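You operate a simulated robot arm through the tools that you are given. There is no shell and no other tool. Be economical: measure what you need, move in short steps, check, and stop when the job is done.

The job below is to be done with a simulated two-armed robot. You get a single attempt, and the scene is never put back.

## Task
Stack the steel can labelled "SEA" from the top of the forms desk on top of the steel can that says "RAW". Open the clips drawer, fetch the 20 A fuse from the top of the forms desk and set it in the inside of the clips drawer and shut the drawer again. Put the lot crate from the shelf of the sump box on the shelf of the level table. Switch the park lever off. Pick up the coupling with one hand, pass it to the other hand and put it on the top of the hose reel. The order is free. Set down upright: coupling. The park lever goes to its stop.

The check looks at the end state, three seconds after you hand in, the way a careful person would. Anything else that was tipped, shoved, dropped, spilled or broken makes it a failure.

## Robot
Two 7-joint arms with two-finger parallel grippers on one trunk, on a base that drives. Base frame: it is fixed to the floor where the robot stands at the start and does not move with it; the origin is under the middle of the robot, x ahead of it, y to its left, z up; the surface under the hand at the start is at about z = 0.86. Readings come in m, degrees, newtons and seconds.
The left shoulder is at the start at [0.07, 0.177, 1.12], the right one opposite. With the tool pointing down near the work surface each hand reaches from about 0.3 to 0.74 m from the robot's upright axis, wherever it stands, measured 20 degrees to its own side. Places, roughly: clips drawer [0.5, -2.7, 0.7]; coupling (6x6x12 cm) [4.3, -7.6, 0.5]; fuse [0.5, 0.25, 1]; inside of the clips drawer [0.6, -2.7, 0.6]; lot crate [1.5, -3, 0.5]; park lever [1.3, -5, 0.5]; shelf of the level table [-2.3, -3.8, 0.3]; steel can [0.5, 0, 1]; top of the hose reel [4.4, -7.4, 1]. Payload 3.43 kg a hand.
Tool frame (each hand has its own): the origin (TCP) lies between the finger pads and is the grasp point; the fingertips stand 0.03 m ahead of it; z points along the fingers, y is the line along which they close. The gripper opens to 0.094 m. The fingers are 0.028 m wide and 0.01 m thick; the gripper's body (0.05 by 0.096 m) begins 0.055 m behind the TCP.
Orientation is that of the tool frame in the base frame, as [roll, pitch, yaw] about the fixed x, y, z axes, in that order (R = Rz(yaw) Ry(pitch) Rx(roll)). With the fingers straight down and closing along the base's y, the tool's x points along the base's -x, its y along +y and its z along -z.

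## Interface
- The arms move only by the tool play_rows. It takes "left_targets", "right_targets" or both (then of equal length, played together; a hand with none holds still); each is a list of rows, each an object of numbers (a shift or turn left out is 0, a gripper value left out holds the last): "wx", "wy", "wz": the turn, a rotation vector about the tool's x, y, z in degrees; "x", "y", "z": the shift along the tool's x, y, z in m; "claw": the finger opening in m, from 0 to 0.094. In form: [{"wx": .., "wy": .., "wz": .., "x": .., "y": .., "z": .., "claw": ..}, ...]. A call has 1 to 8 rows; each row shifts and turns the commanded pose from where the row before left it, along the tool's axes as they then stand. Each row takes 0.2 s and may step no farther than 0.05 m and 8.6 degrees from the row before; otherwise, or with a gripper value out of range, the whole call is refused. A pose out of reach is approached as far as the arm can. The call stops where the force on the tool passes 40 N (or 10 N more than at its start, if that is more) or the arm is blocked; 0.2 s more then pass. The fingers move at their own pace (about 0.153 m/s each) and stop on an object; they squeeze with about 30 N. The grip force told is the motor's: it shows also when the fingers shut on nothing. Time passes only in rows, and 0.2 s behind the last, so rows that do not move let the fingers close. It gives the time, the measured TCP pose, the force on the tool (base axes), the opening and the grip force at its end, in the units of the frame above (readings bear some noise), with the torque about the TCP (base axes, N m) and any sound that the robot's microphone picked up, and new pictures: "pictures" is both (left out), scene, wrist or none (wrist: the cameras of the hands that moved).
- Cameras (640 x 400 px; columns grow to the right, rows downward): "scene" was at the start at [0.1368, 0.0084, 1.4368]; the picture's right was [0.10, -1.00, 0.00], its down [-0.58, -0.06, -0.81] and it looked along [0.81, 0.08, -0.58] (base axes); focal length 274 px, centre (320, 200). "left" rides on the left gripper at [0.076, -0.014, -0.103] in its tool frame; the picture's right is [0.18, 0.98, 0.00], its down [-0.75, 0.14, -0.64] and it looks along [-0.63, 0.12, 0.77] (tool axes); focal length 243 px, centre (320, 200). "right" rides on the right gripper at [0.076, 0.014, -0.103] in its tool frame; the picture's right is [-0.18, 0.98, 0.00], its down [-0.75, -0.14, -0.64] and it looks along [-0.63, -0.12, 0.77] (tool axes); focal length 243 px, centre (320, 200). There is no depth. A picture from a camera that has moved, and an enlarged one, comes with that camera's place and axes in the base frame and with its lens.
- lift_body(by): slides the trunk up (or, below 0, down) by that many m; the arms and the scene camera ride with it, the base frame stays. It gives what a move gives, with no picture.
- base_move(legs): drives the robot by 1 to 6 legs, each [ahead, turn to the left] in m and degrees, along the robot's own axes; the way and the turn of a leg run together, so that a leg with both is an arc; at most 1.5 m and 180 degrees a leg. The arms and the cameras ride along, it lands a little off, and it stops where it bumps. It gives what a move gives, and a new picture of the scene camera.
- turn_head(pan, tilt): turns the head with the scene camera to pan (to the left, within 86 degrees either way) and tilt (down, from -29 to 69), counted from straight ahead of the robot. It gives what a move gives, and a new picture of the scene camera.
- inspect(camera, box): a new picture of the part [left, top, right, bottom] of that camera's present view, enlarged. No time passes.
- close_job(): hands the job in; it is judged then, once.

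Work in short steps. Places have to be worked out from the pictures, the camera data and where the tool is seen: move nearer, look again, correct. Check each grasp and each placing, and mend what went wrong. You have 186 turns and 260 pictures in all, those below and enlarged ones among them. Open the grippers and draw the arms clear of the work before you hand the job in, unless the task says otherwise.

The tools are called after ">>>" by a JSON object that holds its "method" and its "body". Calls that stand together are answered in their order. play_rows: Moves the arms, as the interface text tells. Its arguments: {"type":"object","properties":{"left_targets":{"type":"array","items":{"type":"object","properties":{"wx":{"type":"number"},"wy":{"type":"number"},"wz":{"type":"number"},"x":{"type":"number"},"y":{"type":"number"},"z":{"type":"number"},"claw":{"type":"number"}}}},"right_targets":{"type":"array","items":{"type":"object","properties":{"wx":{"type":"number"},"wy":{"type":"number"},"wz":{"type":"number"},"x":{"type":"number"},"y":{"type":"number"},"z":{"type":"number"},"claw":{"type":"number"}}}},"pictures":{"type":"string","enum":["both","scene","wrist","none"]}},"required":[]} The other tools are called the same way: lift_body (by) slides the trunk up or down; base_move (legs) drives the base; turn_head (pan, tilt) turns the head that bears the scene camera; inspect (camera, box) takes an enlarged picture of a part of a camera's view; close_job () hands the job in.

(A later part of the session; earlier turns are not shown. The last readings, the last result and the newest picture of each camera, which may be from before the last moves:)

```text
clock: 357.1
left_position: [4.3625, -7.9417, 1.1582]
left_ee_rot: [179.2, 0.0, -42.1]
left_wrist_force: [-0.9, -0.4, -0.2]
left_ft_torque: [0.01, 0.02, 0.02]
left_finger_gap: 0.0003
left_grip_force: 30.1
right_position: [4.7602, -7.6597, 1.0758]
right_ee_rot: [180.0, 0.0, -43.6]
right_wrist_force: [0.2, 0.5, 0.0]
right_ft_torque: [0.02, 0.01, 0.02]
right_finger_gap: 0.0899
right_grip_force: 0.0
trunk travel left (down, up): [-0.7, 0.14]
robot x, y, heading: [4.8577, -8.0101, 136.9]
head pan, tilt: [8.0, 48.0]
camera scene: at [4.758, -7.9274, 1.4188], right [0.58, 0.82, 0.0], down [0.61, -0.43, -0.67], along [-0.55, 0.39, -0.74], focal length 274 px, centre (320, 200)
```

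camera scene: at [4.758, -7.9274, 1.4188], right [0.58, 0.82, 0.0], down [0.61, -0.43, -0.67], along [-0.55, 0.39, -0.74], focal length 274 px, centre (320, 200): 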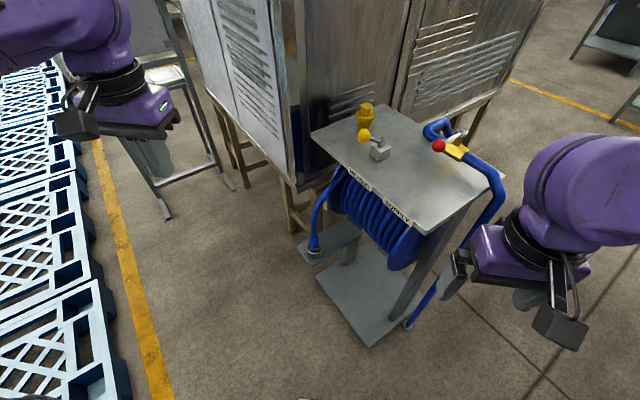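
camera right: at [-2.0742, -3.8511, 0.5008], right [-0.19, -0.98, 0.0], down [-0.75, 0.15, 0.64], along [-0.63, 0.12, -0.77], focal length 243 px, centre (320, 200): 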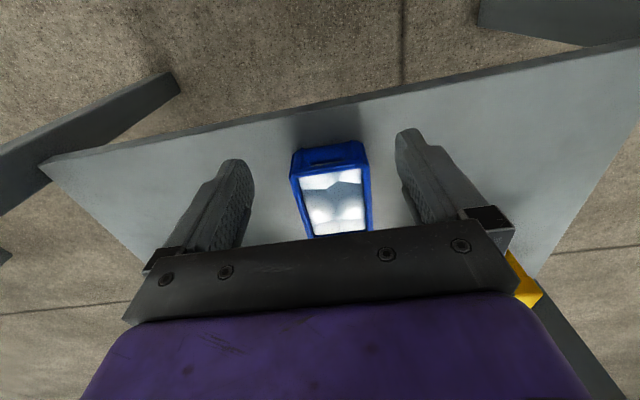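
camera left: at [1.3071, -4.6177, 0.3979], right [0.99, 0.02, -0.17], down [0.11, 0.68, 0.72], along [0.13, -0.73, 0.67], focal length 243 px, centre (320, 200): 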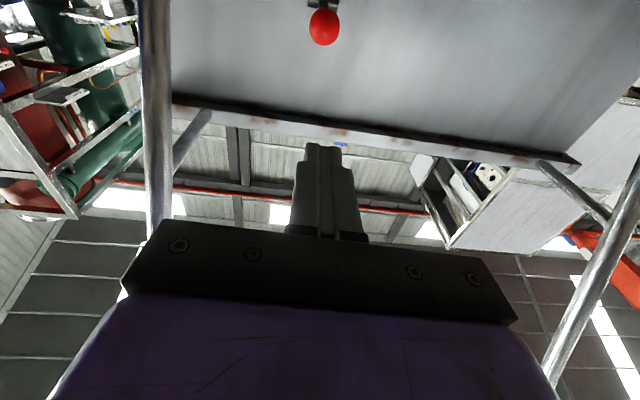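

>>> {"method": "inspect", "body": {"camera": "scene", "box": [280, 90, 460, 280]}}

```text
2.11 times, centred on (370, 185) of scene
camera zoom: at [4.758, -7.9274, 1.4188], right [0.58, 0.82, 0.0], down [0.61, -0.43, -0.67], along [-0.55, 0.39, -0.74], focal length 576 px, centre (215, 232)
```

zoom: 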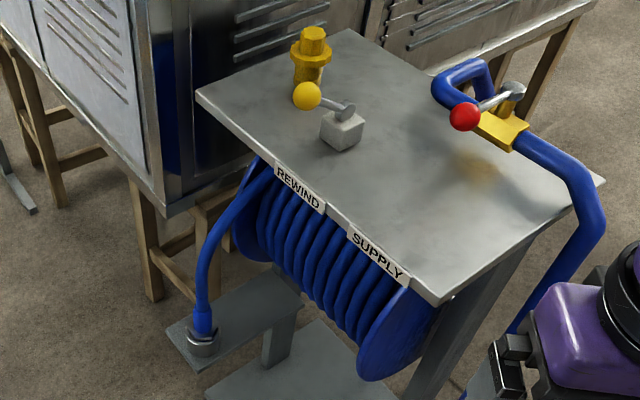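

The fitting on the bracket seems to be a hose end at exactly the coupling's stated place. I enlarge it further to be sure.

>>> {"method": "inspect", "body": {"camera": "scene", "box": [285, 160, 375, 280]}}

>>> {"method": "inspect", "body": {"camera": "scene", "box": [335, 95, 405, 165]}}

```text
3.33 times, centred on (330, 220) of scene
camera zoom: at [4.758, -7.9274, 1.4188], right [0.58, 0.82, 0.0], down [0.61, -0.43, -0.67], along [-0.55, 0.39, -0.74], focal length 912 px, centre (287, 133)
```

zoom: 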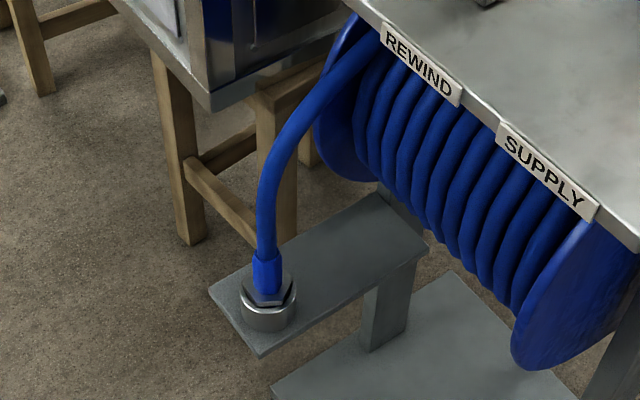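

```text
5.71 times, centred on (370, 130) of scene
camera zoom: at [4.758, -7.9274, 1.4188], right [0.58, 0.82, 0.0], down [0.61, -0.43, -0.67], along [-0.55, 0.39, -0.74], focal length 1563 px, centre (34, 600)
```

zoom: 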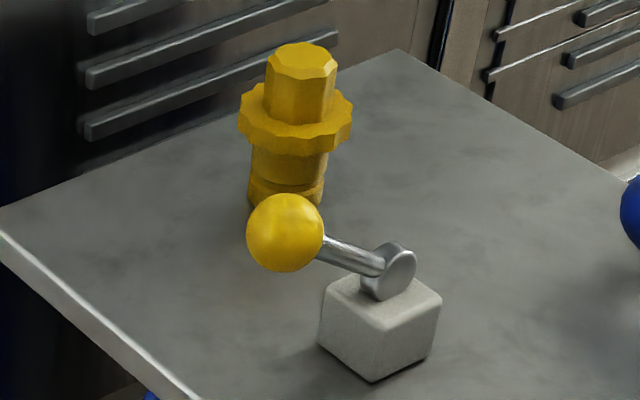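

The coupling is the hose end: steel nut (Ø≈6.5 cm, z 0.50–0.545) with a blue cuff above (to ≈0.62), at [4.283,-7.62] on the bracket (x 4.226–4.336, y -7.664…-7.41). Plan: left hand takes the nut horizontally from the south, right hand takes the cuff above it, and sets it on the south edge of the top. I drive to [4.45,-8.12] facing north.

>>> {"method": "base_move", "body": {"legs": [[0, 58], [0.42, 0], [0, -105]]}}

```text
clock: 366.8
left_position: [4.15, -7.7102, 1.1589]
left_ee_rot: [179.2, 0.1, -89.3]
left_wrist_force: [0.1, 0.5, 0.0]
left_ft_torque: [0.01, 0.01, 0.03]
left_finger_gap: 0.0
left_grip_force: 30.1
right_position: [4.627, -7.8107, 1.0753]
right_ee_rot: [-179.9, 0.1, -90.6]
right_wrist_force: [0.6, -0.3, 0.0]
right_ft_torque: [-0.01, 0.0, 0.01]
right_finger_gap: 0.0901
right_grip_force: 0.0
trunk travel left (down, up): [-0.7, 0.14]
robot x, y, heading: [4.44, -8.1166, 89.5]
head pan, tilt: [8.0, 48.0]
camera scene: at [4.4294, -7.9906, 1.4188], right [0.99, 0.13, 0.0], down [0.1, -0.74, -0.67], along [-0.09, 0.66, -0.74], focal length 274 px, centre (320, 200)
```

scene: 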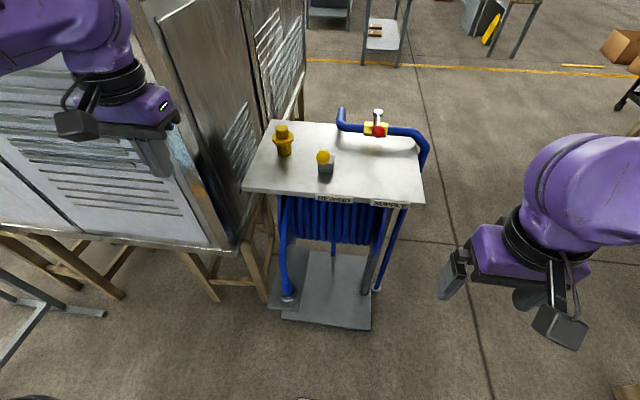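

I open the left hand and pitch it to point forward (north), wy -90°.

>>> {"method": "play_rows", "body": {"left_targets": [{"wy": -8.5, "claw": 0.09}, {"wy": -8.5}, {"wy": -8.5}, {"wy": -8.5}, {"wy": -8.5}, {"wy": -8.5}, {"wy": -8.5}, {"wy": -8.5}], "pictures": "none"}}

>>> {"method": "play_rows", "body": {"left_targets": [{"wy": -8.5}, {"wy": -8.5}, {"wy": -5}], "pictures": "none"}}

>>> {"method": "lift_body", "body": {"by": -0.4}}

>>> {"method": "lift_body", "body": {"by": -0.1}}

>>> {"method": "turn_head", "body": {"pan": 15, "tilt": 38}}

```text
clock: 368.6
left_position: [4.14, -7.6675, 1.1922]
left_ee_rot: [178.1, 68.2, -91.2]
left_wrist_force: [-0.1, 0.5, 0.4]
left_ft_torque: [-0.04, 0.0, 0.03]
left_finger_gap: 0.0894
left_grip_force: 0.1
left hand out of reach, approached as far as the arm can: row 6, 7, 8
right_position: [4.6273, -7.8102, 1.0753]
right_ee_rot: [-179.9, 0.0, -90.7]
right_wrist_force: [-1.1, 0.4, 0.8]
right_ft_torque: [0.01, -0.01, 0.02]
right_finger_gap: 0.0901
right_grip_force: 0.1
trunk travel left (down, up): [-0.7, 0.14]
robot x, y, heading: [4.4467, -8.1193, 89.9]
head pan, tilt: [8.0, 48.0]
```

```text
clock: 369.4
left_position: [4.1286, -7.6294, 1.2118]
left_ee_rot: [77.1, 89.2, 167.9]
left_wrist_force: [-0.2, -0.1, -0.4]
left_ft_torque: [-0.01, 0.01, 0.02]
left_finger_gap: 0.0901
left_grip_force: 0.0
left hand out of reach, approached as far as the arm can: row 1, 2, 3
right_position: [4.6279, -7.8095, 1.0751]
right_ee_rot: [-179.9, -0.1, -90.7]
right_wrist_force: [-0.2, 0.1, 0.4]
right_ft_torque: [0.0, -0.02, 0.0]
right_finger_gap: 0.0896
right_grip_force: 0.0
trunk travel left (down, up): [-0.7, 0.14]
robot x, y, heading: [4.4425, -8.1221, 89.5]
head pan, tilt: [8.0, 48.0]
```

```text
clock: 373.2
left_position: [4.1305, -7.6284, 0.8118]
left_ee_rot: [81.1, 89.1, 171.8]
left_wrist_force: [0.6, 0.8, -0.7]
left_ft_torque: [0.04, 0.02, -0.01]
left_finger_gap: 0.09
left_grip_force: 0.1
right_position: [4.6272, -7.8104, 0.6757]
right_ee_rot: [-179.9, 0.0, -90.6]
right_wrist_force: [0.2, -0.3, -0.1]
right_ft_torque: [-0.01, 0.03, 0.03]
right_finger_gap: 0.0899
right_grip_force: 0.0
trunk travel left (down, up): [-0.3, 0.54]
robot x, y, heading: [4.4395, -8.1166, 89.7]
head pan, tilt: [8.0, 48.0]
```

```text
clock: 374.5
left_position: [4.1292, -7.6293, 0.7129]
left_ee_rot: [80.7, 89.2, 171.2]
left_wrist_force: [0.4, 0.6, 0.7]
left_ft_torque: [0.0, 0.06, 0.01]
left_finger_gap: 0.0901
left_grip_force: 0.0
right_position: [4.6281, -7.8102, 0.5759]
right_ee_rot: [-179.9, 0.1, -90.7]
right_wrist_force: [-0.1, 0.5, -0.4]
right_ft_torque: [0.02, 0.01, -0.01]
right_finger_gap: 0.0899
right_grip_force: 0.1
trunk travel left (down, up): [-0.2, 0.64]
robot x, y, heading: [4.4402, -8.1183, 89.4]
head pan, tilt: [8.0, 48.0]
```

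```text
clock: 375.2
left_position: [4.1305, -7.6298, 0.7138]
left_ee_rot: [81.2, 89.2, 171.8]
left_wrist_force: [-0.5, -0.1, -0.7]
left_ft_torque: [0.02, 0.02, -0.01]
left_finger_gap: 0.09
left_grip_force: 0.1
right_position: [4.6271, -7.8106, 0.5754]
right_ee_rot: [-179.9, 0.1, -90.7]
right_wrist_force: [0.1, 0.2, -0.6]
right_ft_torque: [0.02, -0.02, 0.01]
right_finger_gap: 0.0904
right_grip_force: 0.0
trunk travel left (down, up): [-0.2, 0.64]
robot x, y, heading: [4.4428, -8.1212, 89.6]
head pan, tilt: [15.0, 38.0]
camera scene: at [4.4181, -7.9853, 0.9332], right [0.97, 0.25, 0.0], down [0.15, -0.6, -0.79], along [-0.2, 0.76, -0.62], focal length 274 px, centre (320, 200)
```

scene: 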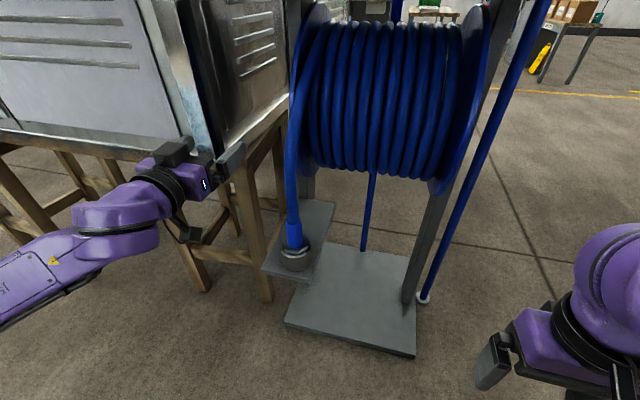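

Left hand points north at [4.13,-7.63,0.71] (tool x=-Z, y=-X, z=+Y). I back it up and line it up with the coupling at x≈4.272, a bit above.

>>> {"method": "play_rows", "body": {"left_targets": [{"z": -0.03, "y": -0.0284, "x": 0.02}, {"z": -0.03, "y": -0.0284, "x": 0.02}, {"z": -0.03, "y": -0.0284, "x": 0.02}, {"z": -0.03, "y": -0.0284, "x": 0.02}, {"z": -0.03, "y": -0.0284, "x": 0.02}]}}

```text
clock: 376.4
left_position: [4.2823, -7.6227, 0.6557]
left_ee_rot: [81.5, 89.2, 172.4]
left_wrist_force: [-0.2, 0.2, -0.2]
left_ft_torque: [0.0, 0.01, 0.03]
left_finger_gap: 0.09
left_grip_force: 0.1
left hand out of reach, approached as far as the arm can: row 1, 2, 3, 4, 5
right_position: [4.6278, -7.8108, 0.5749]
right_ee_rot: [180.0, 0.0, -90.7]
right_wrist_force: [-0.8, -0.2, -0.1]
right_ft_torque: [0.02, 0.02, -0.01]
right_finger_gap: 0.0899
right_grip_force: 0.1
trunk travel left (down, up): [-0.2, 0.64]
robot x, y, heading: [4.4379, -8.1177, 90.0]
head pan, tilt: [15.0, 38.0]
camera scene: at [4.4184, -7.9852, 0.9332], right [0.97, 0.25, 0.0], down [0.15, -0.6, -0.79], along [-0.2, 0.76, -0.62], focal length 274 px, centre (320, 200)
camera left: at [4.2954, -7.7245, 0.5796], right [-0.99, -0.01, -0.17], down [-0.12, -0.65, 0.75], along [-0.12, 0.76, 0.63], focal length 243 px, centre (320, 200)
```

scene: 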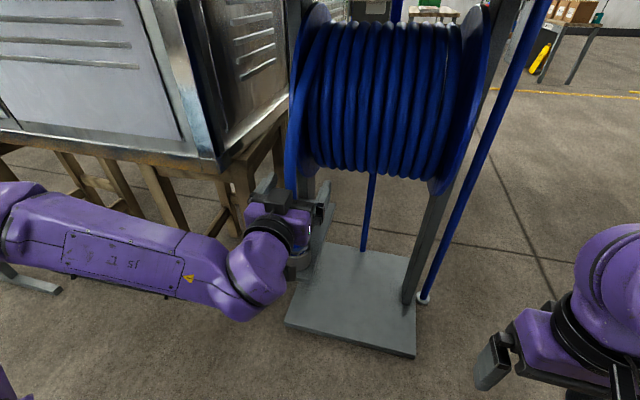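
left: 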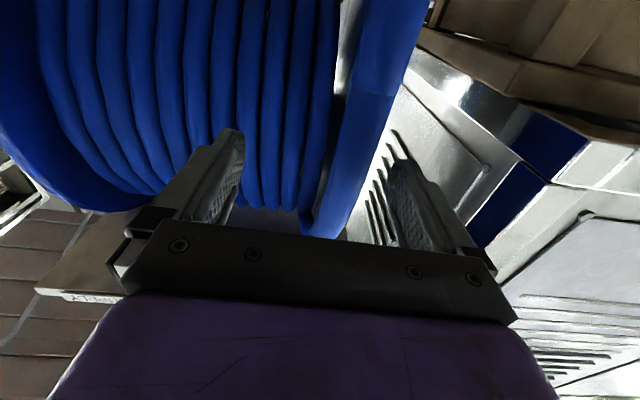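

The retraction was out of reach, but the hand ended right at the coupling's axis with the hose between the open fingers. I re-command that spot (y -7.63) and look.

>>> {"method": "play_rows", "body": {"left_targets": [{"z": 0.05}, {"z": 0.05}, {"z": 0.05}, {}]}}

```text
clock: 377.1
left_position: [4.2817, -7.5235, 0.6543]
left_ee_rot: [79.8, 89.1, 170.0]
left_wrist_force: [-7.6, -22.8, 3.7]
left_ft_torque: [0.45, -0.46, -0.98]
left_finger_gap: 0.0874
left_grip_force: 0.0
right_position: [4.6261, -7.8111, 0.5751]
right_ee_rot: [-179.9, 0.0, -90.5]
right_wrist_force: [-0.8, 0.8, 0.0]
right_ft_torque: [0.01, 0.02, -0.03]
right_finger_gap: 0.0901
right_grip_force: 0.1
trunk travel left (down, up): [-0.2, 0.64]
robot x, y, heading: [4.4406, -8.1171, 90.0]
head pan, tilt: [15.0, 38.0]
stopped in row 3 (left hand): the force on the tool passed its limit at 134 N (the readings are from after the stop); the commanded pose is now the measured one
camera scene: at [4.4168, -7.9886, 0.9337], right [0.97, 0.26, 0.0], down [0.16, -0.59, -0.79], along [-0.2, 0.76, -0.61], focal length 274 px, centre (320, 200)
camera left: at [4.2941, -7.6254, 0.5793], right [-0.99, 0.0, -0.17], down [-0.13, -0.64, 0.75], along [-0.11, 0.76, 0.64], focal length 243 px, centre (320, 200)
```

scene: 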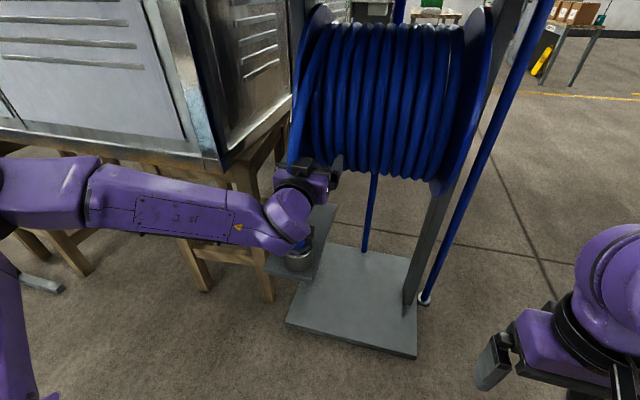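
left: 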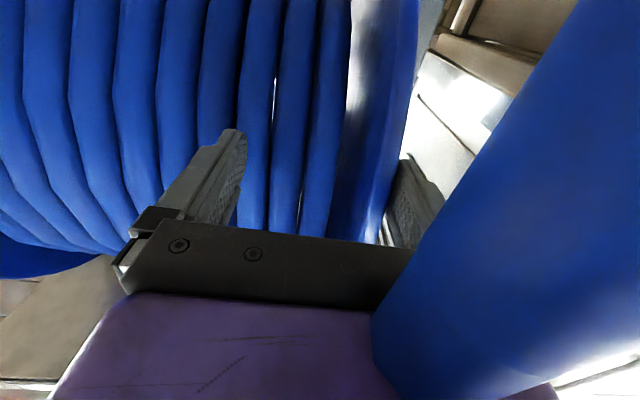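

The hand advanced instead and touched the reel (stand unmoved). I back the base off 12 cm to free it.

>>> {"method": "base_move", "body": {"legs": [[-0.12, 0]]}}

>>> {"method": "inspect", "body": {"camera": "left", "box": [0, 0, 640, 400]}}

```text
clock: 378.4
left_position: [4.2817, -7.6098, 0.6542]
left_ee_rot: [86.9, 89.0, 177.2]
left_wrist_force: [-0.2, -1.2, 0.5]
left_ft_torque: [-0.01, -0.02, 0.04]
left_finger_gap: 0.0901
left_grip_force: 0.1
right_position: [4.6263, -7.8988, 0.576]
right_ee_rot: [180.0, 0.0, -90.5]
right_wrist_force: [-0.3, -0.3, 0.3]
right_ft_torque: [-0.03, 0.02, 0.0]
right_finger_gap: 0.09
right_grip_force: 0.1
trunk travel left (down, up): [-0.2, 0.64]
robot x, y, heading: [4.4386, -8.2078, 89.7]
head pan, tilt: [15.0, 38.0]
stopped in leg 1: the robot was blocked; the commanded pose is now the measured one
camera scene: at [4.4172, -8.0746, 0.9333], right [0.97, 0.26, 0.0], down [0.16, -0.59, -0.79], along [-0.2, 0.76, -0.62], focal length 274 px, centre (320, 200)
```

scene: 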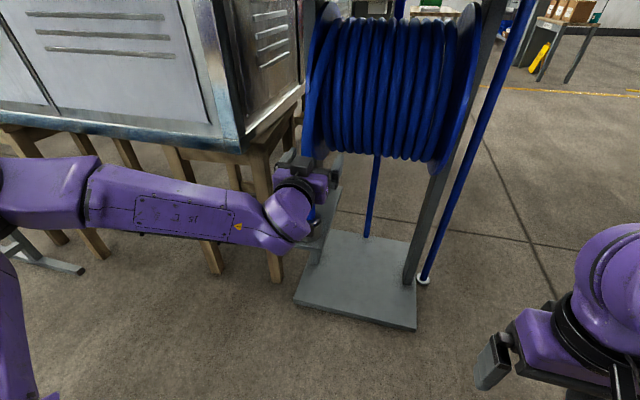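

```text
1.00 times, centred on (320, 200) of left (not enlarged: the box is as wide or as high as the picture)
camera zoom: at [4.2942, -7.7115, 0.5783], right [-0.99, 0.0, -0.17], down [-0.13, -0.64, 0.76], along [-0.11, 0.77, 0.63], focal length 243 px, centre (320, 200)
```

zoom: 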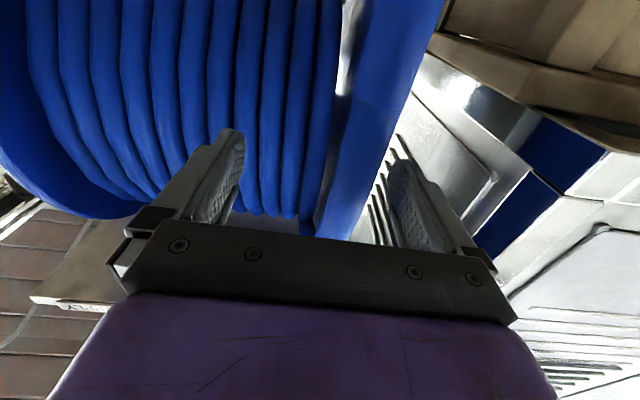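

The pallet behind limits me; now the hand is at [4.282,-7.61,0.654] with the hose between the fingers. I check where the coupling is relative to the hand.

>>> {"method": "inspect", "body": {"camera": "scene", "box": [250, 130, 370, 270]}}

```text
2.86 times, centred on (310, 200) of scene
camera zoom: at [4.4172, -8.0746, 0.9333], right [0.97, 0.26, 0.0], down [0.16, -0.59, -0.79], along [-0.2, 0.76, -0.62], focal length 782 px, centre (349, 200)
```

zoom: 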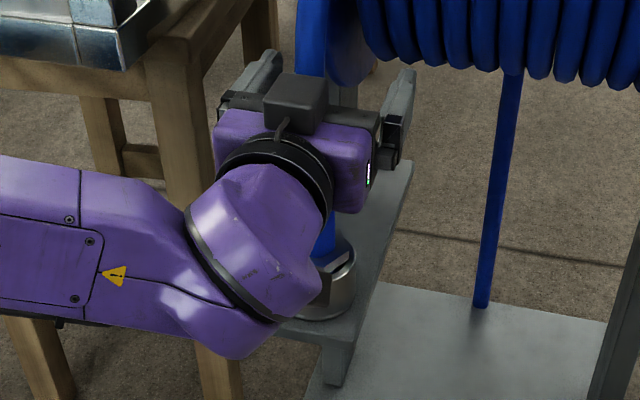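

Coupling axis ≈[4.276,-7.635]. I retract 2 cm, shift 5 mm and begin to lower around it.

>>> {"method": "play_rows", "body": {"left_targets": [{"z": -0.02, "y": 0.005}, {"x": 0.03}, {"x": 0.03}, {}]}}

```text
clock: 379.4
left_position: [4.2786, -7.6283, 0.5954]
left_ee_rot: [89.0, 89.0, 179.1]
left_wrist_force: [0.0, -0.1, 1.0]
left_ft_torque: [0.06, 0.02, 0.03]
left_finger_gap: 0.0902
left_grip_force: 0.1
right_position: [4.6259, -7.8978, 0.576]
right_ee_rot: [179.9, 0.0, -90.4]
right_wrist_force: [1.1, -0.2, -0.8]
right_ft_torque: [0.02, 0.0, -0.01]
right_finger_gap: 0.09
right_grip_force: 0.1
trunk travel left (down, up): [-0.2, 0.64]
robot x, y, heading: [4.4384, -8.2071, 89.9]
head pan, tilt: [15.0, 38.0]
camera scene: at [4.4172, -8.0742, 0.9332], right [0.97, 0.26, 0.0], down [0.16, -0.6, -0.79], along [-0.2, 0.76, -0.62], focal length 274 px, centre (320, 200)
camera left: at [4.2898, -7.7312, 0.519], right [-0.99, 0.0, -0.17], down [-0.13, -0.64, 0.76], along [-0.11, 0.77, 0.63], focal length 243 px, centre (320, 200)
```

scene: 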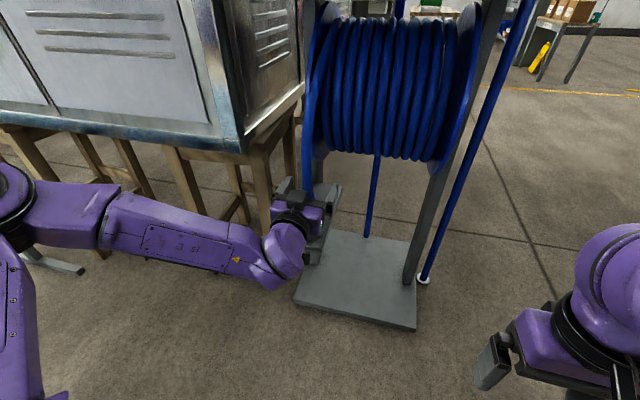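
left: 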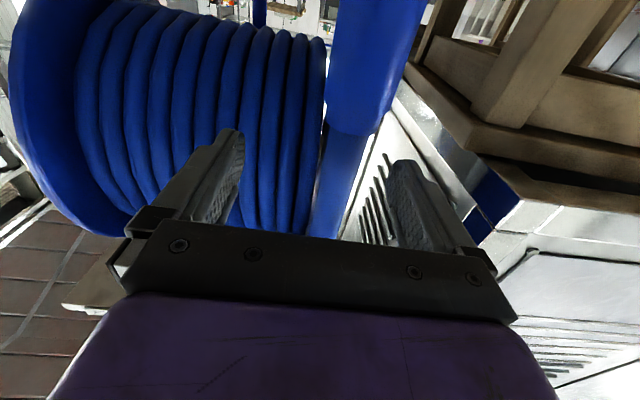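

The cuff's top is at z≈0.565, so the nut is lower (≈0.445–0.49), axis ≈[4.265,-7.61]. I correct by -14 mm in x and lower to z≈0.475.

>>> {"method": "play_rows", "body": {"left_targets": [{"y": 0.0135, "z": 0.01}, {"x": 0.03}, {"x": 0.03}, {"x": 0.03}, {}]}}

>>> {"method": "inspect", "body": {"camera": "scene", "box": [250, 150, 370, 290]}}

```text
clock: 380.6
left_position: [4.2625, -7.6197, 0.5038]
left_ee_rot: [88.9, 89.0, 179.2]
left_wrist_force: [-0.8, -0.6, 0.1]
left_ft_torque: [-0.02, 0.0, -0.03]
left_finger_gap: 0.09
left_grip_force: 0.0
right_position: [4.6266, -7.8985, 0.5756]
right_ee_rot: [180.0, 0.1, -90.5]
right_wrist_force: [0.3, -0.4, 0.7]
right_ft_torque: [-0.03, 0.0, -0.01]
right_finger_gap: 0.0901
right_grip_force: 0.1
trunk travel left (down, up): [-0.2, 0.64]
robot x, y, heading: [4.4371, -8.2072, 89.7]
head pan, tilt: [15.0, 38.0]
camera scene: at [4.4172, -8.0742, 0.9332], right [0.97, 0.26, 0.0], down [0.16, -0.6, -0.79], along [-0.2, 0.76, -0.62], focal length 274 px, centre (320, 200)
camera left: at [4.2749, -7.7222, 0.4283], right [-0.99, 0.0, -0.17], down [-0.13, -0.64, 0.76], along [-0.11, 0.77, 0.63], focal length 243 px, centre (320, 200)
```

scene: 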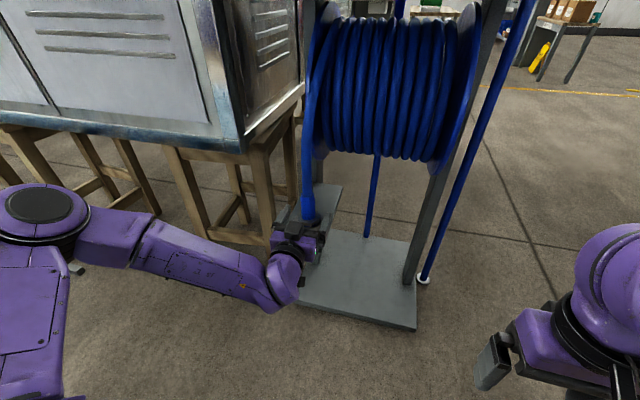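
left: 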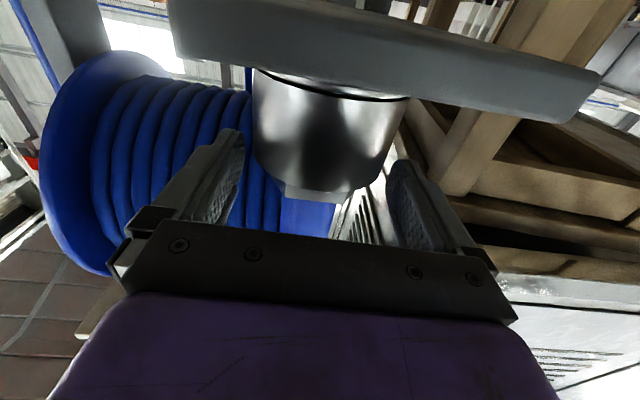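

```text
2.86 times, centred on (310, 220) of scene
camera zoom: at [4.4172, -8.0742, 0.9332], right [0.97, 0.26, 0.0], down [0.16, -0.6, -0.79], along [-0.2, 0.76, -0.62], focal length 782 px, centre (349, 143)
```

zoom: 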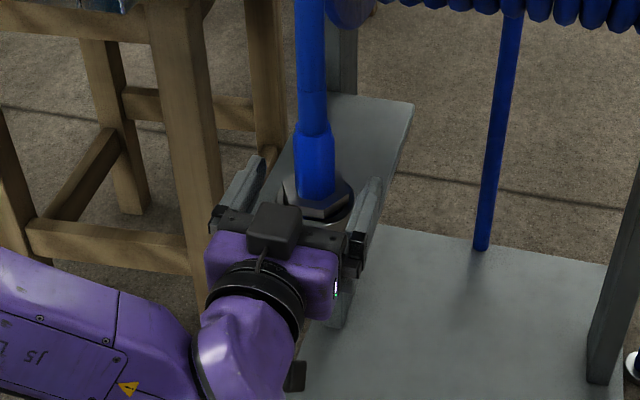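

The nut (z≈0.445–0.487) is centred between the fingers, which are just above it. I lower 2.8 cm more.

>>> {"method": "play_rows", "body": {"left_targets": [{"x": 0.014, "z": 0.004}, {"x": 0.013}, {}], "pictures": "wrist"}}

```text
clock: 381.4
left_position: [4.2604, -7.6158, 0.4767]
left_ee_rot: [89.2, 89.0, 179.5]
left_wrist_force: [-0.1, 0.4, 0.6]
left_ft_torque: [-0.03, -0.01, 0.0]
left_finger_gap: 0.0897
left_grip_force: 0.1
right_position: [4.6249, -7.8986, 0.5762]
right_ee_rot: [180.0, 0.0, -90.5]
right_wrist_force: [0.2, -0.7, 0.3]
right_ft_torque: [0.0, 0.01, 0.0]
right_finger_gap: 0.09
right_grip_force: 0.1
trunk travel left (down, up): [-0.2, 0.64]
robot x, y, heading: [4.4355, -8.2082, 89.8]
head pan, tilt: [15.0, 38.0]
camera left: at [4.273, -7.7176, 0.4012], right [-0.99, 0.0, -0.17], down [-0.13, -0.64, 0.76], along [-0.11, 0.77, 0.63], focal length 243 px, centre (320, 200)
```

left: 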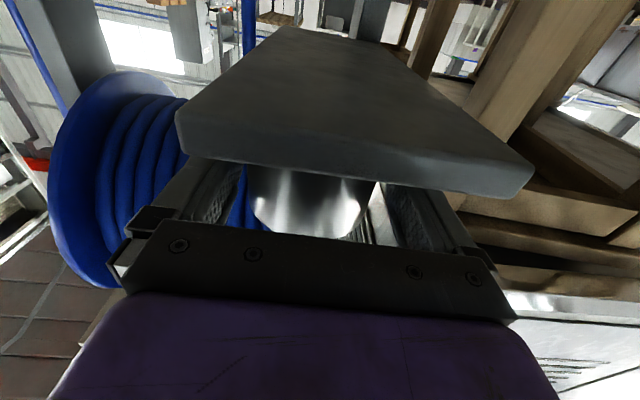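

The nut is between the fingers just above the shelf. Close and lift slightly.

>>> {"method": "play_rows", "body": {"left_targets": [{"claw": 0.0}, {}, {}], "pictures": "none"}}

>>> {"method": "play_rows", "body": {"left_targets": [{"x": -0.02}, {"x": -0.03}, {"x": -0.03}]}}

```text
clock: 382.0
left_position: [4.2662, -7.6154, 0.476]
left_ee_rot: [95.2, 89.2, -175.3]
left_wrist_force: [13.9, 13.4, -5.9]
left_ft_torque: [0.58, 0.32, 1.27]
left_finger_gap: 0.0727
left_grip_force: 45.2
right_position: [4.6257, -7.8969, 0.5752]
right_ee_rot: [-180.0, -0.1, -90.6]
right_wrist_force: [-1.1, -0.5, 0.5]
right_ft_torque: [0.01, 0.02, 0.04]
right_finger_gap: 0.09
right_grip_force: 0.1
trunk travel left (down, up): [-0.2, 0.64]
robot x, y, heading: [4.4404, -8.2098, 89.2]
head pan, tilt: [15.0, 38.0]
stopped in row 3 (left hand): the force on the tool passed its limit at 42 N (the readings are from after the stop); the commanded pose is now the measured one
```

```text
clock: 382.4
left_position: [4.2665, -7.6152, 0.4761]
left_ee_rot: [150.2, 88.7, -120.2]
left_wrist_force: [12.5, 20.0, -15.5]
left_ft_torque: [0.82, 0.08, 1.04]
left_finger_gap: 0.0728
left_grip_force: 45.4
right_position: [4.6257, -7.8965, 0.5746]
right_ee_rot: [180.0, -0.4, -90.7]
right_wrist_force: [-0.1, 0.1, 0.0]
right_ft_torque: [-0.02, 0.02, 0.03]
right_finger_gap: 0.0901
right_grip_force: 0.0
trunk travel left (down, up): [-0.2, 0.64]
robot x, y, heading: [4.4403, -8.2078, 89.3]
head pan, tilt: [15.0, 38.0]
stopped in row 1 (left hand): the force on the tool passed its limit at 49 N (the readings are from after the stop); the commanded pose is now the measured one
camera scene: at [4.419, -8.0705, 0.9326], right [0.97, 0.24, 0.0], down [0.15, -0.6, -0.79], along [-0.19, 0.76, -0.62], focal length 274 px, centre (320, 200)
camera left: at [4.277, -7.719, 0.4033], right [-0.98, 0.0, -0.17], down [-0.14, -0.63, 0.77], along [-0.11, 0.78, 0.62], focal length 243 px, centre (320, 200)
```

scene: 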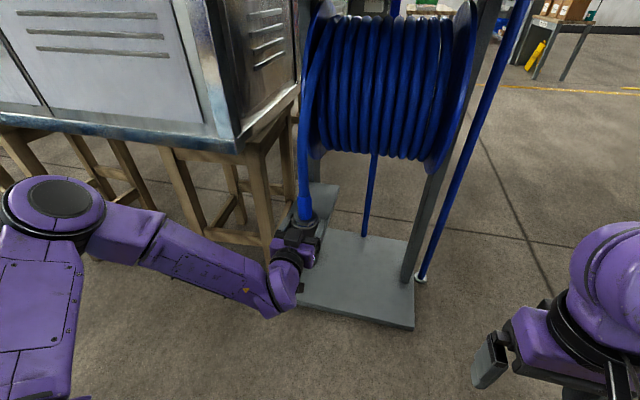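
left: 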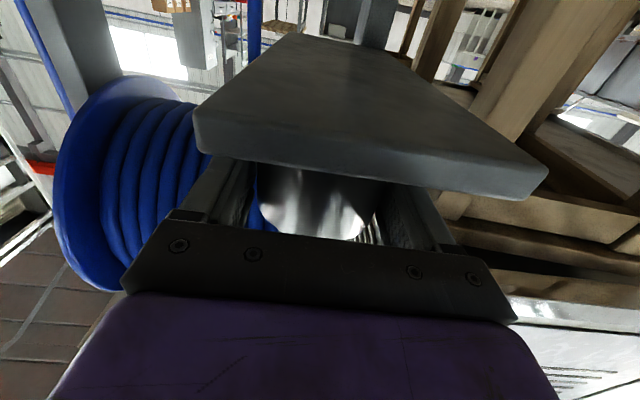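

The grip closed on 7.3 cm but the fitting resisted at 49 N on the first 2 cm step. I try a slow 4 mm lift to see whether it moves at all.

>>> {"method": "play_rows", "body": {"left_targets": [{}, {"x": -0.003}, {"x": -0.003}, {}], "pictures": "wrist"}}

```text
clock: 382.9
left_position: [4.2654, -7.6139, 0.476]
left_ee_rot: [155.7, 88.5, -114.8]
left_wrist_force: [11.5, 19.5, -15.6]
left_ft_torque: [0.8, -0.14, 1.02]
left_finger_gap: 0.0727
left_grip_force: 43.9
right_position: [4.6253, -7.8962, 0.5747]
right_ee_rot: [-179.9, -0.3, -90.6]
right_wrist_force: [0.0, -0.1, 0.1]
right_ft_torque: [0.04, 0.01, 0.01]
right_finger_gap: 0.0901
right_grip_force: 0.1
trunk travel left (down, up): [-0.2, 0.64]
robot x, y, heading: [4.4436, -8.2105, 89.1]
head pan, tilt: [15.0, 38.0]
stopped in row 2 (left hand): the force on the tool passed its limit at 42 N (the readings are from after the stop); the commanded pose is now the measured one
camera left: at [4.277, -7.7193, 0.4037], right [-0.98, 0.0, -0.17], down [-0.14, -0.62, 0.77], along [-0.11, 0.78, 0.61], focal length 243 px, centre (320, 200)
```

left: 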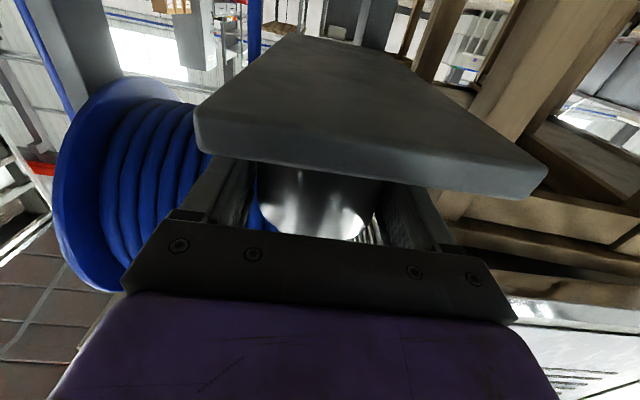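

The 7.3 cm cylinder is probably a fixed cup on the bracket, with the coupling (hex nut + blue cuff) seated in it. I open, rise to the cuff (z≈0.54), and grip there.

>>> {"method": "play_rows", "body": {"left_targets": [{"claw": 0.09}, {}, {"x": -0.02}, {"x": -0.02}, {"x": -0.022}, {}]}}

>>> {"method": "inspect", "body": {"camera": "scene", "box": [250, 150, 370, 290]}}

```text
clock: 384.3
left_position: [4.2659, -7.6149, 0.5418]
left_ee_rot: [148.8, 88.9, -121.6]
left_wrist_force: [0.5, 0.7, 0.1]
left_ft_torque: [-0.02, -0.06, 0.03]
left_finger_gap: 0.0898
left_grip_force: 0.2
right_position: [4.626, -7.8985, 0.5757]
right_ee_rot: [179.9, -0.1, -90.6]
right_wrist_force: [0.7, -0.3, 0.5]
right_ft_torque: [0.02, -0.01, -0.02]
right_finger_gap: 0.0899
right_grip_force: 0.0
trunk travel left (down, up): [-0.2, 0.64]
robot x, y, heading: [4.439, -8.2075, 88.9]
head pan, tilt: [15.0, 38.0]
camera scene: at [4.4188, -8.0733, 0.9332], right [0.97, 0.25, 0.0], down [0.15, -0.6, -0.79], along [-0.19, 0.76, -0.62], focal length 274 px, centre (320, 200)
camera left: at [4.2778, -7.7192, 0.4683], right [-0.98, 0.0, -0.17], down [-0.14, -0.63, 0.77], along [-0.11, 0.78, 0.62], focal length 243 px, centre (320, 200)
```

scene: 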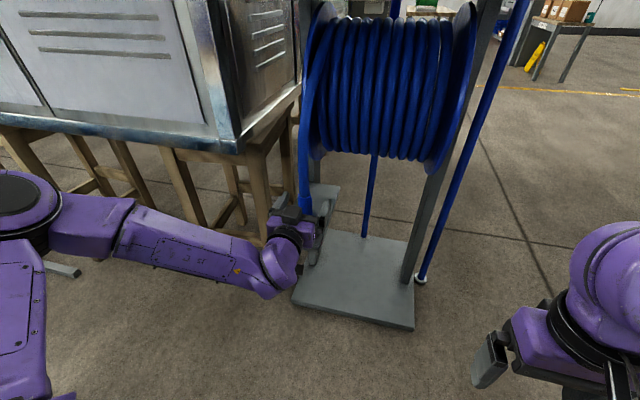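
left: 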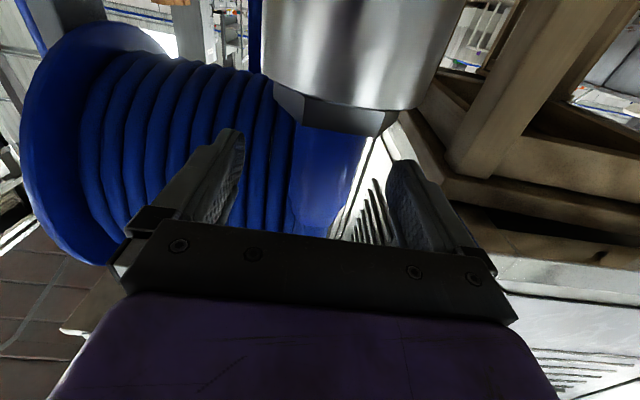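

```text
2.86 times, centred on (310, 220) of scene
camera zoom: at [4.4188, -8.0733, 0.9332], right [0.97, 0.25, 0.0], down [0.15, -0.6, -0.79], along [-0.19, 0.76, -0.62], focal length 782 px, centre (349, 143)
```

zoom: 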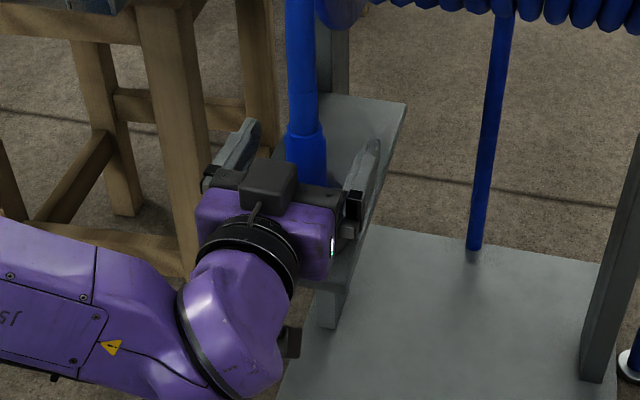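

The cuff is between the fingers. Close and test a small lift.

>>> {"method": "play_rows", "body": {"left_targets": [{"claw": 0.0}, {}, {}], "pictures": "none"}}

>>> {"method": "play_rows", "body": {"left_targets": [{"x": -0.004}, {"x": -0.004}, {"x": -0.004}, {}], "pictures": "wrist"}}

```text
clock: 385.1
left_position: [4.2659, -7.6157, 0.5432]
left_ee_rot: [147.4, 88.8, -123.0]
left_wrist_force: [0.4, 0.0, 1.8]
left_ft_torque: [0.11, -0.12, -0.02]
left_finger_gap: 0.033
left_grip_force: 29.8
right_position: [4.6262, -7.8966, 0.5757]
right_ee_rot: [-180.0, 0.0, -90.6]
right_wrist_force: [0.1, 1.2, 0.1]
right_ft_torque: [-0.01, 0.02, 0.01]
right_finger_gap: 0.0899
right_grip_force: 0.1
trunk travel left (down, up): [-0.2, 0.64]
robot x, y, heading: [4.4409, -8.2118, 88.9]
head pan, tilt: [15.0, 38.0]
```

```text
clock: 386.1
left_position: [4.2664, -7.6156, 0.5528]
left_ee_rot: [148.9, 88.8, -121.5]
left_wrist_force: [1.0, -0.8, -0.2]
left_ft_torque: [-0.02, 0.01, -0.01]
left_finger_gap: 0.0331
left_grip_force: 30.7
right_position: [4.6267, -7.8972, 0.575]
right_ee_rot: [-179.9, -0.2, -90.7]
right_wrist_force: [0.2, 0.3, -0.4]
right_ft_torque: [0.01, -0.02, -0.01]
right_finger_gap: 0.09
right_grip_force: 0.2
trunk travel left (down, up): [-0.2, 0.64]
robot x, y, heading: [4.4428, -8.208, 89.0]
head pan, tilt: [15.0, 38.0]
camera left: at [4.2779, -7.7198, 0.4799], right [-0.98, 0.0, -0.17], down [-0.14, -0.63, 0.77], along [-0.11, 0.78, 0.62], focal length 243 px, centre (320, 200)
```

left: 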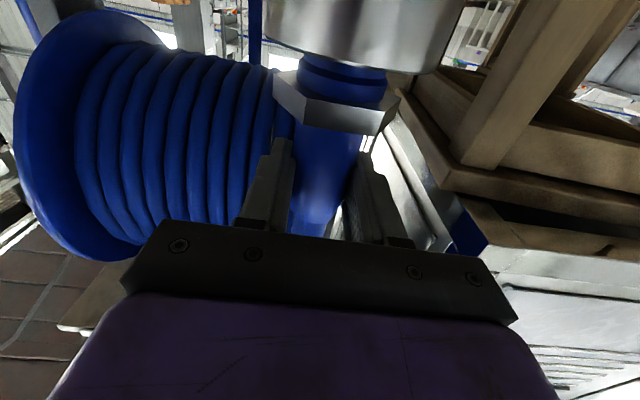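

The coupling lifts out of the cup with no load. I continue straight up about 8 cm.

>>> {"method": "play_rows", "body": {"left_targets": [{"x": -0.02}, {"x": -0.025}, {"x": -0.025}, {"x": -0.025}]}}

>>> {"method": "inspect", "body": {"camera": "scene", "box": [240, 100, 380, 280]}}

```text
clock: 387.1
left_position: [4.2672, -7.6121, 0.6493]
left_ee_rot: [148.8, 88.8, -121.6]
left_wrist_force: [0.5, 0.7, -1.5]
left_ft_torque: [-0.01, -0.03, 0.01]
left_finger_gap: 0.033
left_grip_force: 30.3
right_position: [4.6268, -7.8975, 0.576]
right_ee_rot: [179.9, -0.1, -90.7]
right_wrist_force: [0.0, -0.1, -0.2]
right_ft_torque: [0.01, -0.05, 0.01]
right_finger_gap: 0.0901
right_grip_force: 0.1
trunk travel left (down, up): [-0.2, 0.64]
robot x, y, heading: [4.4395, -8.2063, 89.1]
head pan, tilt: [15.0, 38.0]
camera scene: at [4.4187, -8.0732, 0.9332], right [0.97, 0.25, 0.0], down [0.15, -0.6, -0.79], along [-0.19, 0.76, -0.62], focal length 274 px, centre (320, 200)
camera left: at [4.2789, -7.7169, 0.5751], right [-0.98, 0.0, -0.17], down [-0.14, -0.63, 0.77], along [-0.11, 0.78, 0.62], focal length 243 px, centre (320, 200)
```

scene: 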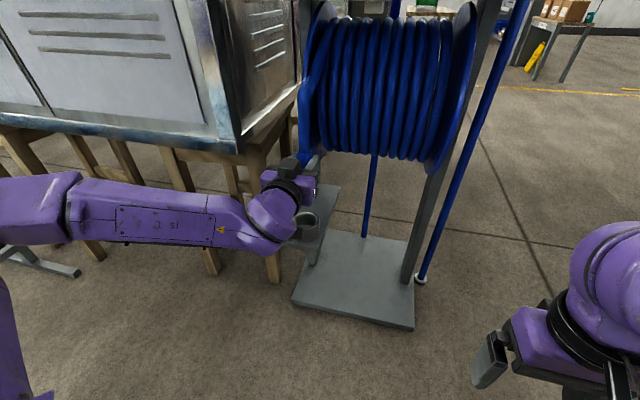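
left: 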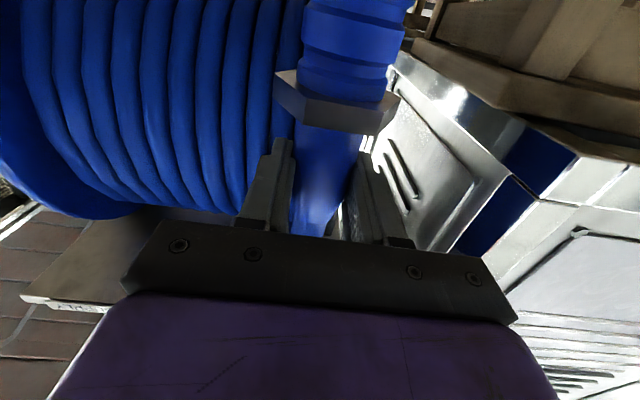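

```text
2.22 times, centred on (310, 190) of scene
camera zoom: at [4.4187, -8.0732, 0.9332], right [0.97, 0.25, 0.0], down [0.15, -0.6, -0.79], along [-0.19, 0.76, -0.62], focal length 608 px, centre (342, 222)
```

zoom: 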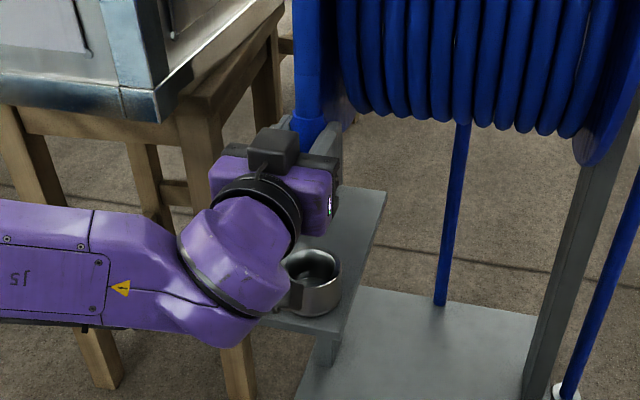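

The coupling (hex nut in the middle, blue cuff above held by the left hand, ribbed stem below) is free. I retract 8 cm and raise the trunk by 0.5 m.

>>> {"method": "play_rows", "body": {"left_targets": [{"z": -0.03, "x": -0.02}, {"z": -0.03, "x": -0.02}, {"z": -0.02}, {}], "pictures": "none"}}

>>> {"method": "lift_body", "body": {"by": 0.3}}

>>> {"method": "lift_body", "body": {"by": 0.2}}

>>> {"method": "turn_head", "body": {"pan": 5, "tilt": 40}}

```text
clock: 388.1
left_position: [4.2692, -7.6931, 0.6915]
left_ee_rot: [149.0, 88.9, -121.3]
left_wrist_force: [0.7, -0.1, -1.4]
left_ft_torque: [-0.03, 0.02, 0.01]
left_finger_gap: 0.0328
left_grip_force: 29.7
right_position: [4.6274, -7.897, 0.5754]
right_ee_rot: [-179.9, -0.1, -90.5]
right_wrist_force: [0.3, -0.2, 0.2]
right_ft_torque: [-0.01, 0.01, -0.02]
right_finger_gap: 0.09
right_grip_force: 0.0
trunk travel left (down, up): [-0.2, 0.64]
robot x, y, heading: [4.4395, -8.2069, 89.3]
head pan, tilt: [15.0, 38.0]
```

```text
clock: 391.1
left_position: [4.269, -7.6931, 0.99]
left_ee_rot: [148.9, 88.8, -121.5]
left_wrist_force: [0.2, 0.9, -1.4]
left_ft_torque: [0.01, -0.02, -0.01]
left_finger_gap: 0.0325
left_grip_force: 29.7
right_position: [4.6271, -7.8977, 0.876]
right_ee_rot: [-180.0, -0.1, -90.6]
right_wrist_force: [0.3, 0.2, -0.3]
right_ft_torque: [0.02, 0.02, -0.02]
right_finger_gap: 0.0899
right_grip_force: 0.0
trunk travel left (down, up): [-0.5, 0.34]
robot x, y, heading: [4.4413, -8.2058, 89.1]
head pan, tilt: [15.0, 38.0]
```

```text
clock: 393.2
left_position: [4.2693, -7.6929, 1.191]
left_ee_rot: [149.0, 88.8, -121.4]
left_wrist_force: [0.4, 0.2, -0.9]
left_ft_torque: [-0.04, -0.02, -0.01]
left_finger_gap: 0.0326
left_grip_force: 30.0
right_position: [4.6255, -7.8977, 1.0754]
right_ee_rot: [180.0, -0.1, -90.6]
right_wrist_force: [0.4, -0.2, 0.4]
right_ft_torque: [-0.01, 0.01, -0.02]
right_finger_gap: 0.09
right_grip_force: 0.0
trunk travel left (down, up): [-0.7, 0.14]
robot x, y, heading: [4.4397, -8.2057, 89.2]
head pan, tilt: [15.0, 38.0]
```

```text
clock: 394.0
left_position: [4.2687, -7.6919, 1.1909]
left_ee_rot: [148.9, 88.7, -121.6]
left_wrist_force: [-1.1, 0.1, -1.5]
left_ft_torque: [-0.01, 0.0, 0.02]
left_finger_gap: 0.0328
left_grip_force: 29.8
right_position: [4.627, -7.898, 1.0765]
right_ee_rot: [180.0, -0.1, -90.6]
right_wrist_force: [0.0, -0.4, 0.1]
right_ft_torque: [0.02, 0.0, 0.02]
right_finger_gap: 0.0899
right_grip_force: 0.0
trunk travel left (down, up): [-0.7, 0.14]
robot x, y, heading: [4.4405, -8.2101, 89.3]
head pan, tilt: [5.0, 40.0]
camera scene: at [4.4335, -8.072, 1.4302], right [1.0, 0.07, 0.0], down [0.05, -0.64, -0.77], along [-0.06, 0.76, -0.64], focal length 274 px, centre (320, 200)
```

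scene: 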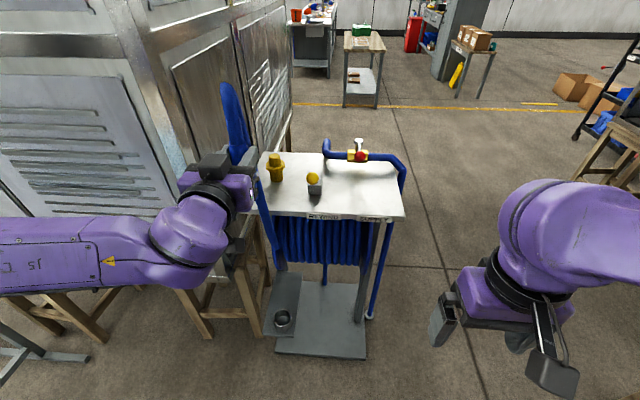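

Now I yaw the left hand 50° to the right (wx) so the right hand can approach from its own side.

>>> {"method": "play_rows", "body": {"left_targets": [{"wx": 8.3}, {"wx": 8.3}, {"wx": 8.3}, {"wx": 8.3}, {"wx": 8.3}, {"wx": 8.3}], "pictures": "both"}}

```text
clock: 395.4
left_position: [4.2696, -7.6925, 1.191]
left_ee_rot: [-161.3, 88.8, -121.5]
left_wrist_force: [-0.5, -0.3, -0.7]
left_ft_torque: [0.0, 0.0, 0.01]
left_finger_gap: 0.0329
left_grip_force: 29.7
right_position: [4.6268, -7.8979, 1.0755]
right_ee_rot: [-180.0, -0.1, -90.6]
right_wrist_force: [0.2, -0.6, -0.2]
right_ft_torque: [-0.01, -0.01, 0.02]
right_finger_gap: 0.09
right_grip_force: 0.0
trunk travel left (down, up): [-0.7, 0.14]
robot x, y, heading: [4.4383, -8.2074, 89.3]
head pan, tilt: [5.0, 40.0]
camera scene: at [4.4349, -8.0721, 1.4302], right [1.0, 0.07, 0.0], down [0.05, -0.64, -0.77], along [-0.06, 0.76, -0.64], focal length 274 px, centre (320, 200)
camera left: at [4.1977, -7.7705, 1.1176], right [-0.63, 0.75, -0.19], down [-0.58, -0.29, 0.77], along [0.52, 0.59, 0.61], focal length 243 px, centre (320, 200)
```

scene: 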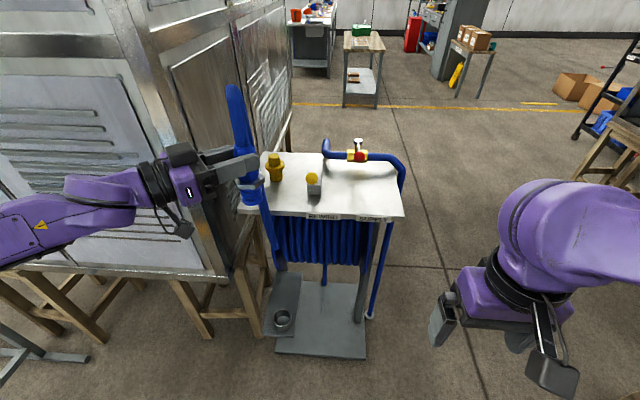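
left: 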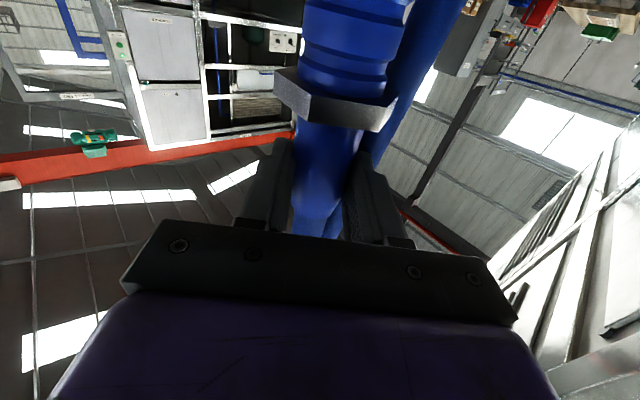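

I enlarge the held coupling to see its lower part.

>>> {"method": "inspect", "body": {"camera": "scene", "box": [190, 80, 300, 230]}}

```text
2.67 times, centred on (245, 155) of scene
camera zoom: at [4.4349, -8.0721, 1.4302], right [1.0, 0.07, 0.0], down [0.05, -0.64, -0.77], along [-0.06, 0.76, -0.64], focal length 729 px, centre (520, 320)
```

zoom: 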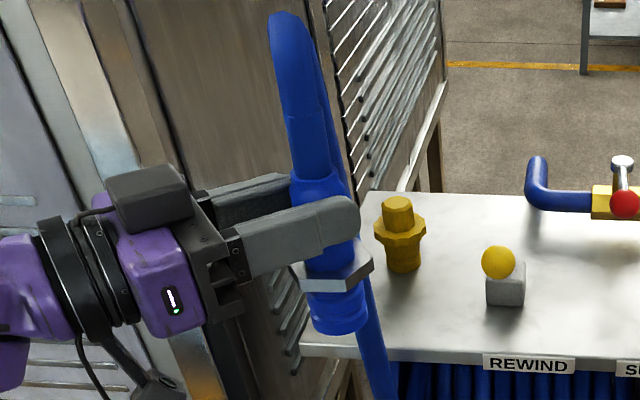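

The left fingers hold the cuff mid-height; about 2.5 cm of cuff remains free above them, ideal for the right hand. I move the right hand forward-out and pitch it to point forward, then will yaw it to the north-west.

>>> {"method": "play_rows", "body": {"right_targets": [{"x": -0.039, "y": -0.012, "z": -0.024}, {"x": -0.039, "y": -0.012, "z": -0.024}, {"x": -0.039, "y": -0.012, "z": -0.024}, {"x": -0.039, "y": -0.012, "z": -0.024}, {"x": -0.039, "y": -0.012, "z": -0.024}, {"wy": -8.5}, {"wy": -8.5}, {"wy": -8.5}], "pictures": "none"}}

>>> {"method": "play_rows", "body": {"right_targets": [{"wy": -8.5}, {"wy": -8.5}, {"wy": -8.5}, {"wy": -8.5}, {"wy": -8.5}, {"wy": -8.5}, {"wy": -8.5}, {"wy": -5}], "pictures": "scene"}}

```text
clock: 397.2
left_position: [4.2706, -7.6922, 1.19]
left_ee_rot: [-163.8, 88.8, -123.9]
left_wrist_force: [0.2, -0.2, -1.4]
left_ft_torque: [-0.01, 0.0, -0.02]
left_finger_gap: 0.0329
left_grip_force: 29.4
right_position: [4.6887, -7.7018, 1.1959]
right_ee_rot: [179.9, 25.5, -90.7]
right_wrist_force: [0.0, -0.3, -0.3]
right_ft_torque: [0.0, 0.03, 0.0]
right_finger_gap: 0.0897
right_grip_force: 0.1
trunk travel left (down, up): [-0.7, 0.14]
robot x, y, heading: [4.4401, -8.2062, 89.0]
head pan, tilt: [5.0, 40.0]
```

```text
clock: 399.0
left_position: [4.2689, -7.6925, 1.1909]
left_ee_rot: [-161.2, 88.9, -121.4]
left_wrist_force: [-0.7, -0.6, -1.6]
left_ft_torque: [0.01, 0.03, -0.02]
left_finger_gap: 0.0331
left_grip_force: 30.1
right_position: [4.6881, -7.7026, 1.1937]
right_ee_rot: [-24.4, 90.0, 64.9]
right_wrist_force: [0.6, 0.0, -0.7]
right_ft_torque: [0.0, -0.01, 0.01]
right_finger_gap: 0.09
right_grip_force: 0.1
trunk travel left (down, up): [-0.7, 0.14]
robot x, y, heading: [4.4433, -8.2077, 89.2]
head pan, tilt: [5.0, 40.0]
camera scene: at [4.4336, -8.0718, 1.4302], right [1.0, 0.07, 0.0], down [0.05, -0.64, -0.77], along [-0.06, 0.76, -0.64], focal length 274 px, centre (320, 200)
```

scene: 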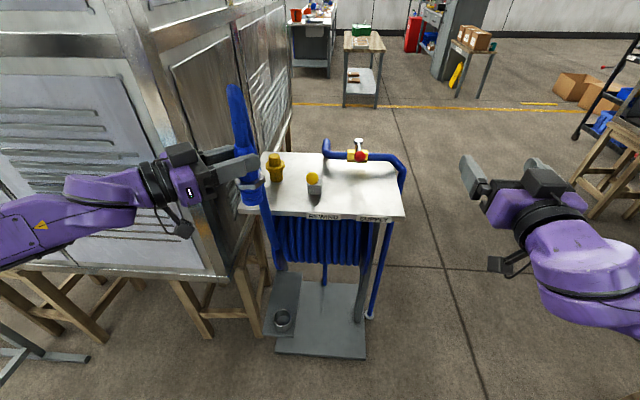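

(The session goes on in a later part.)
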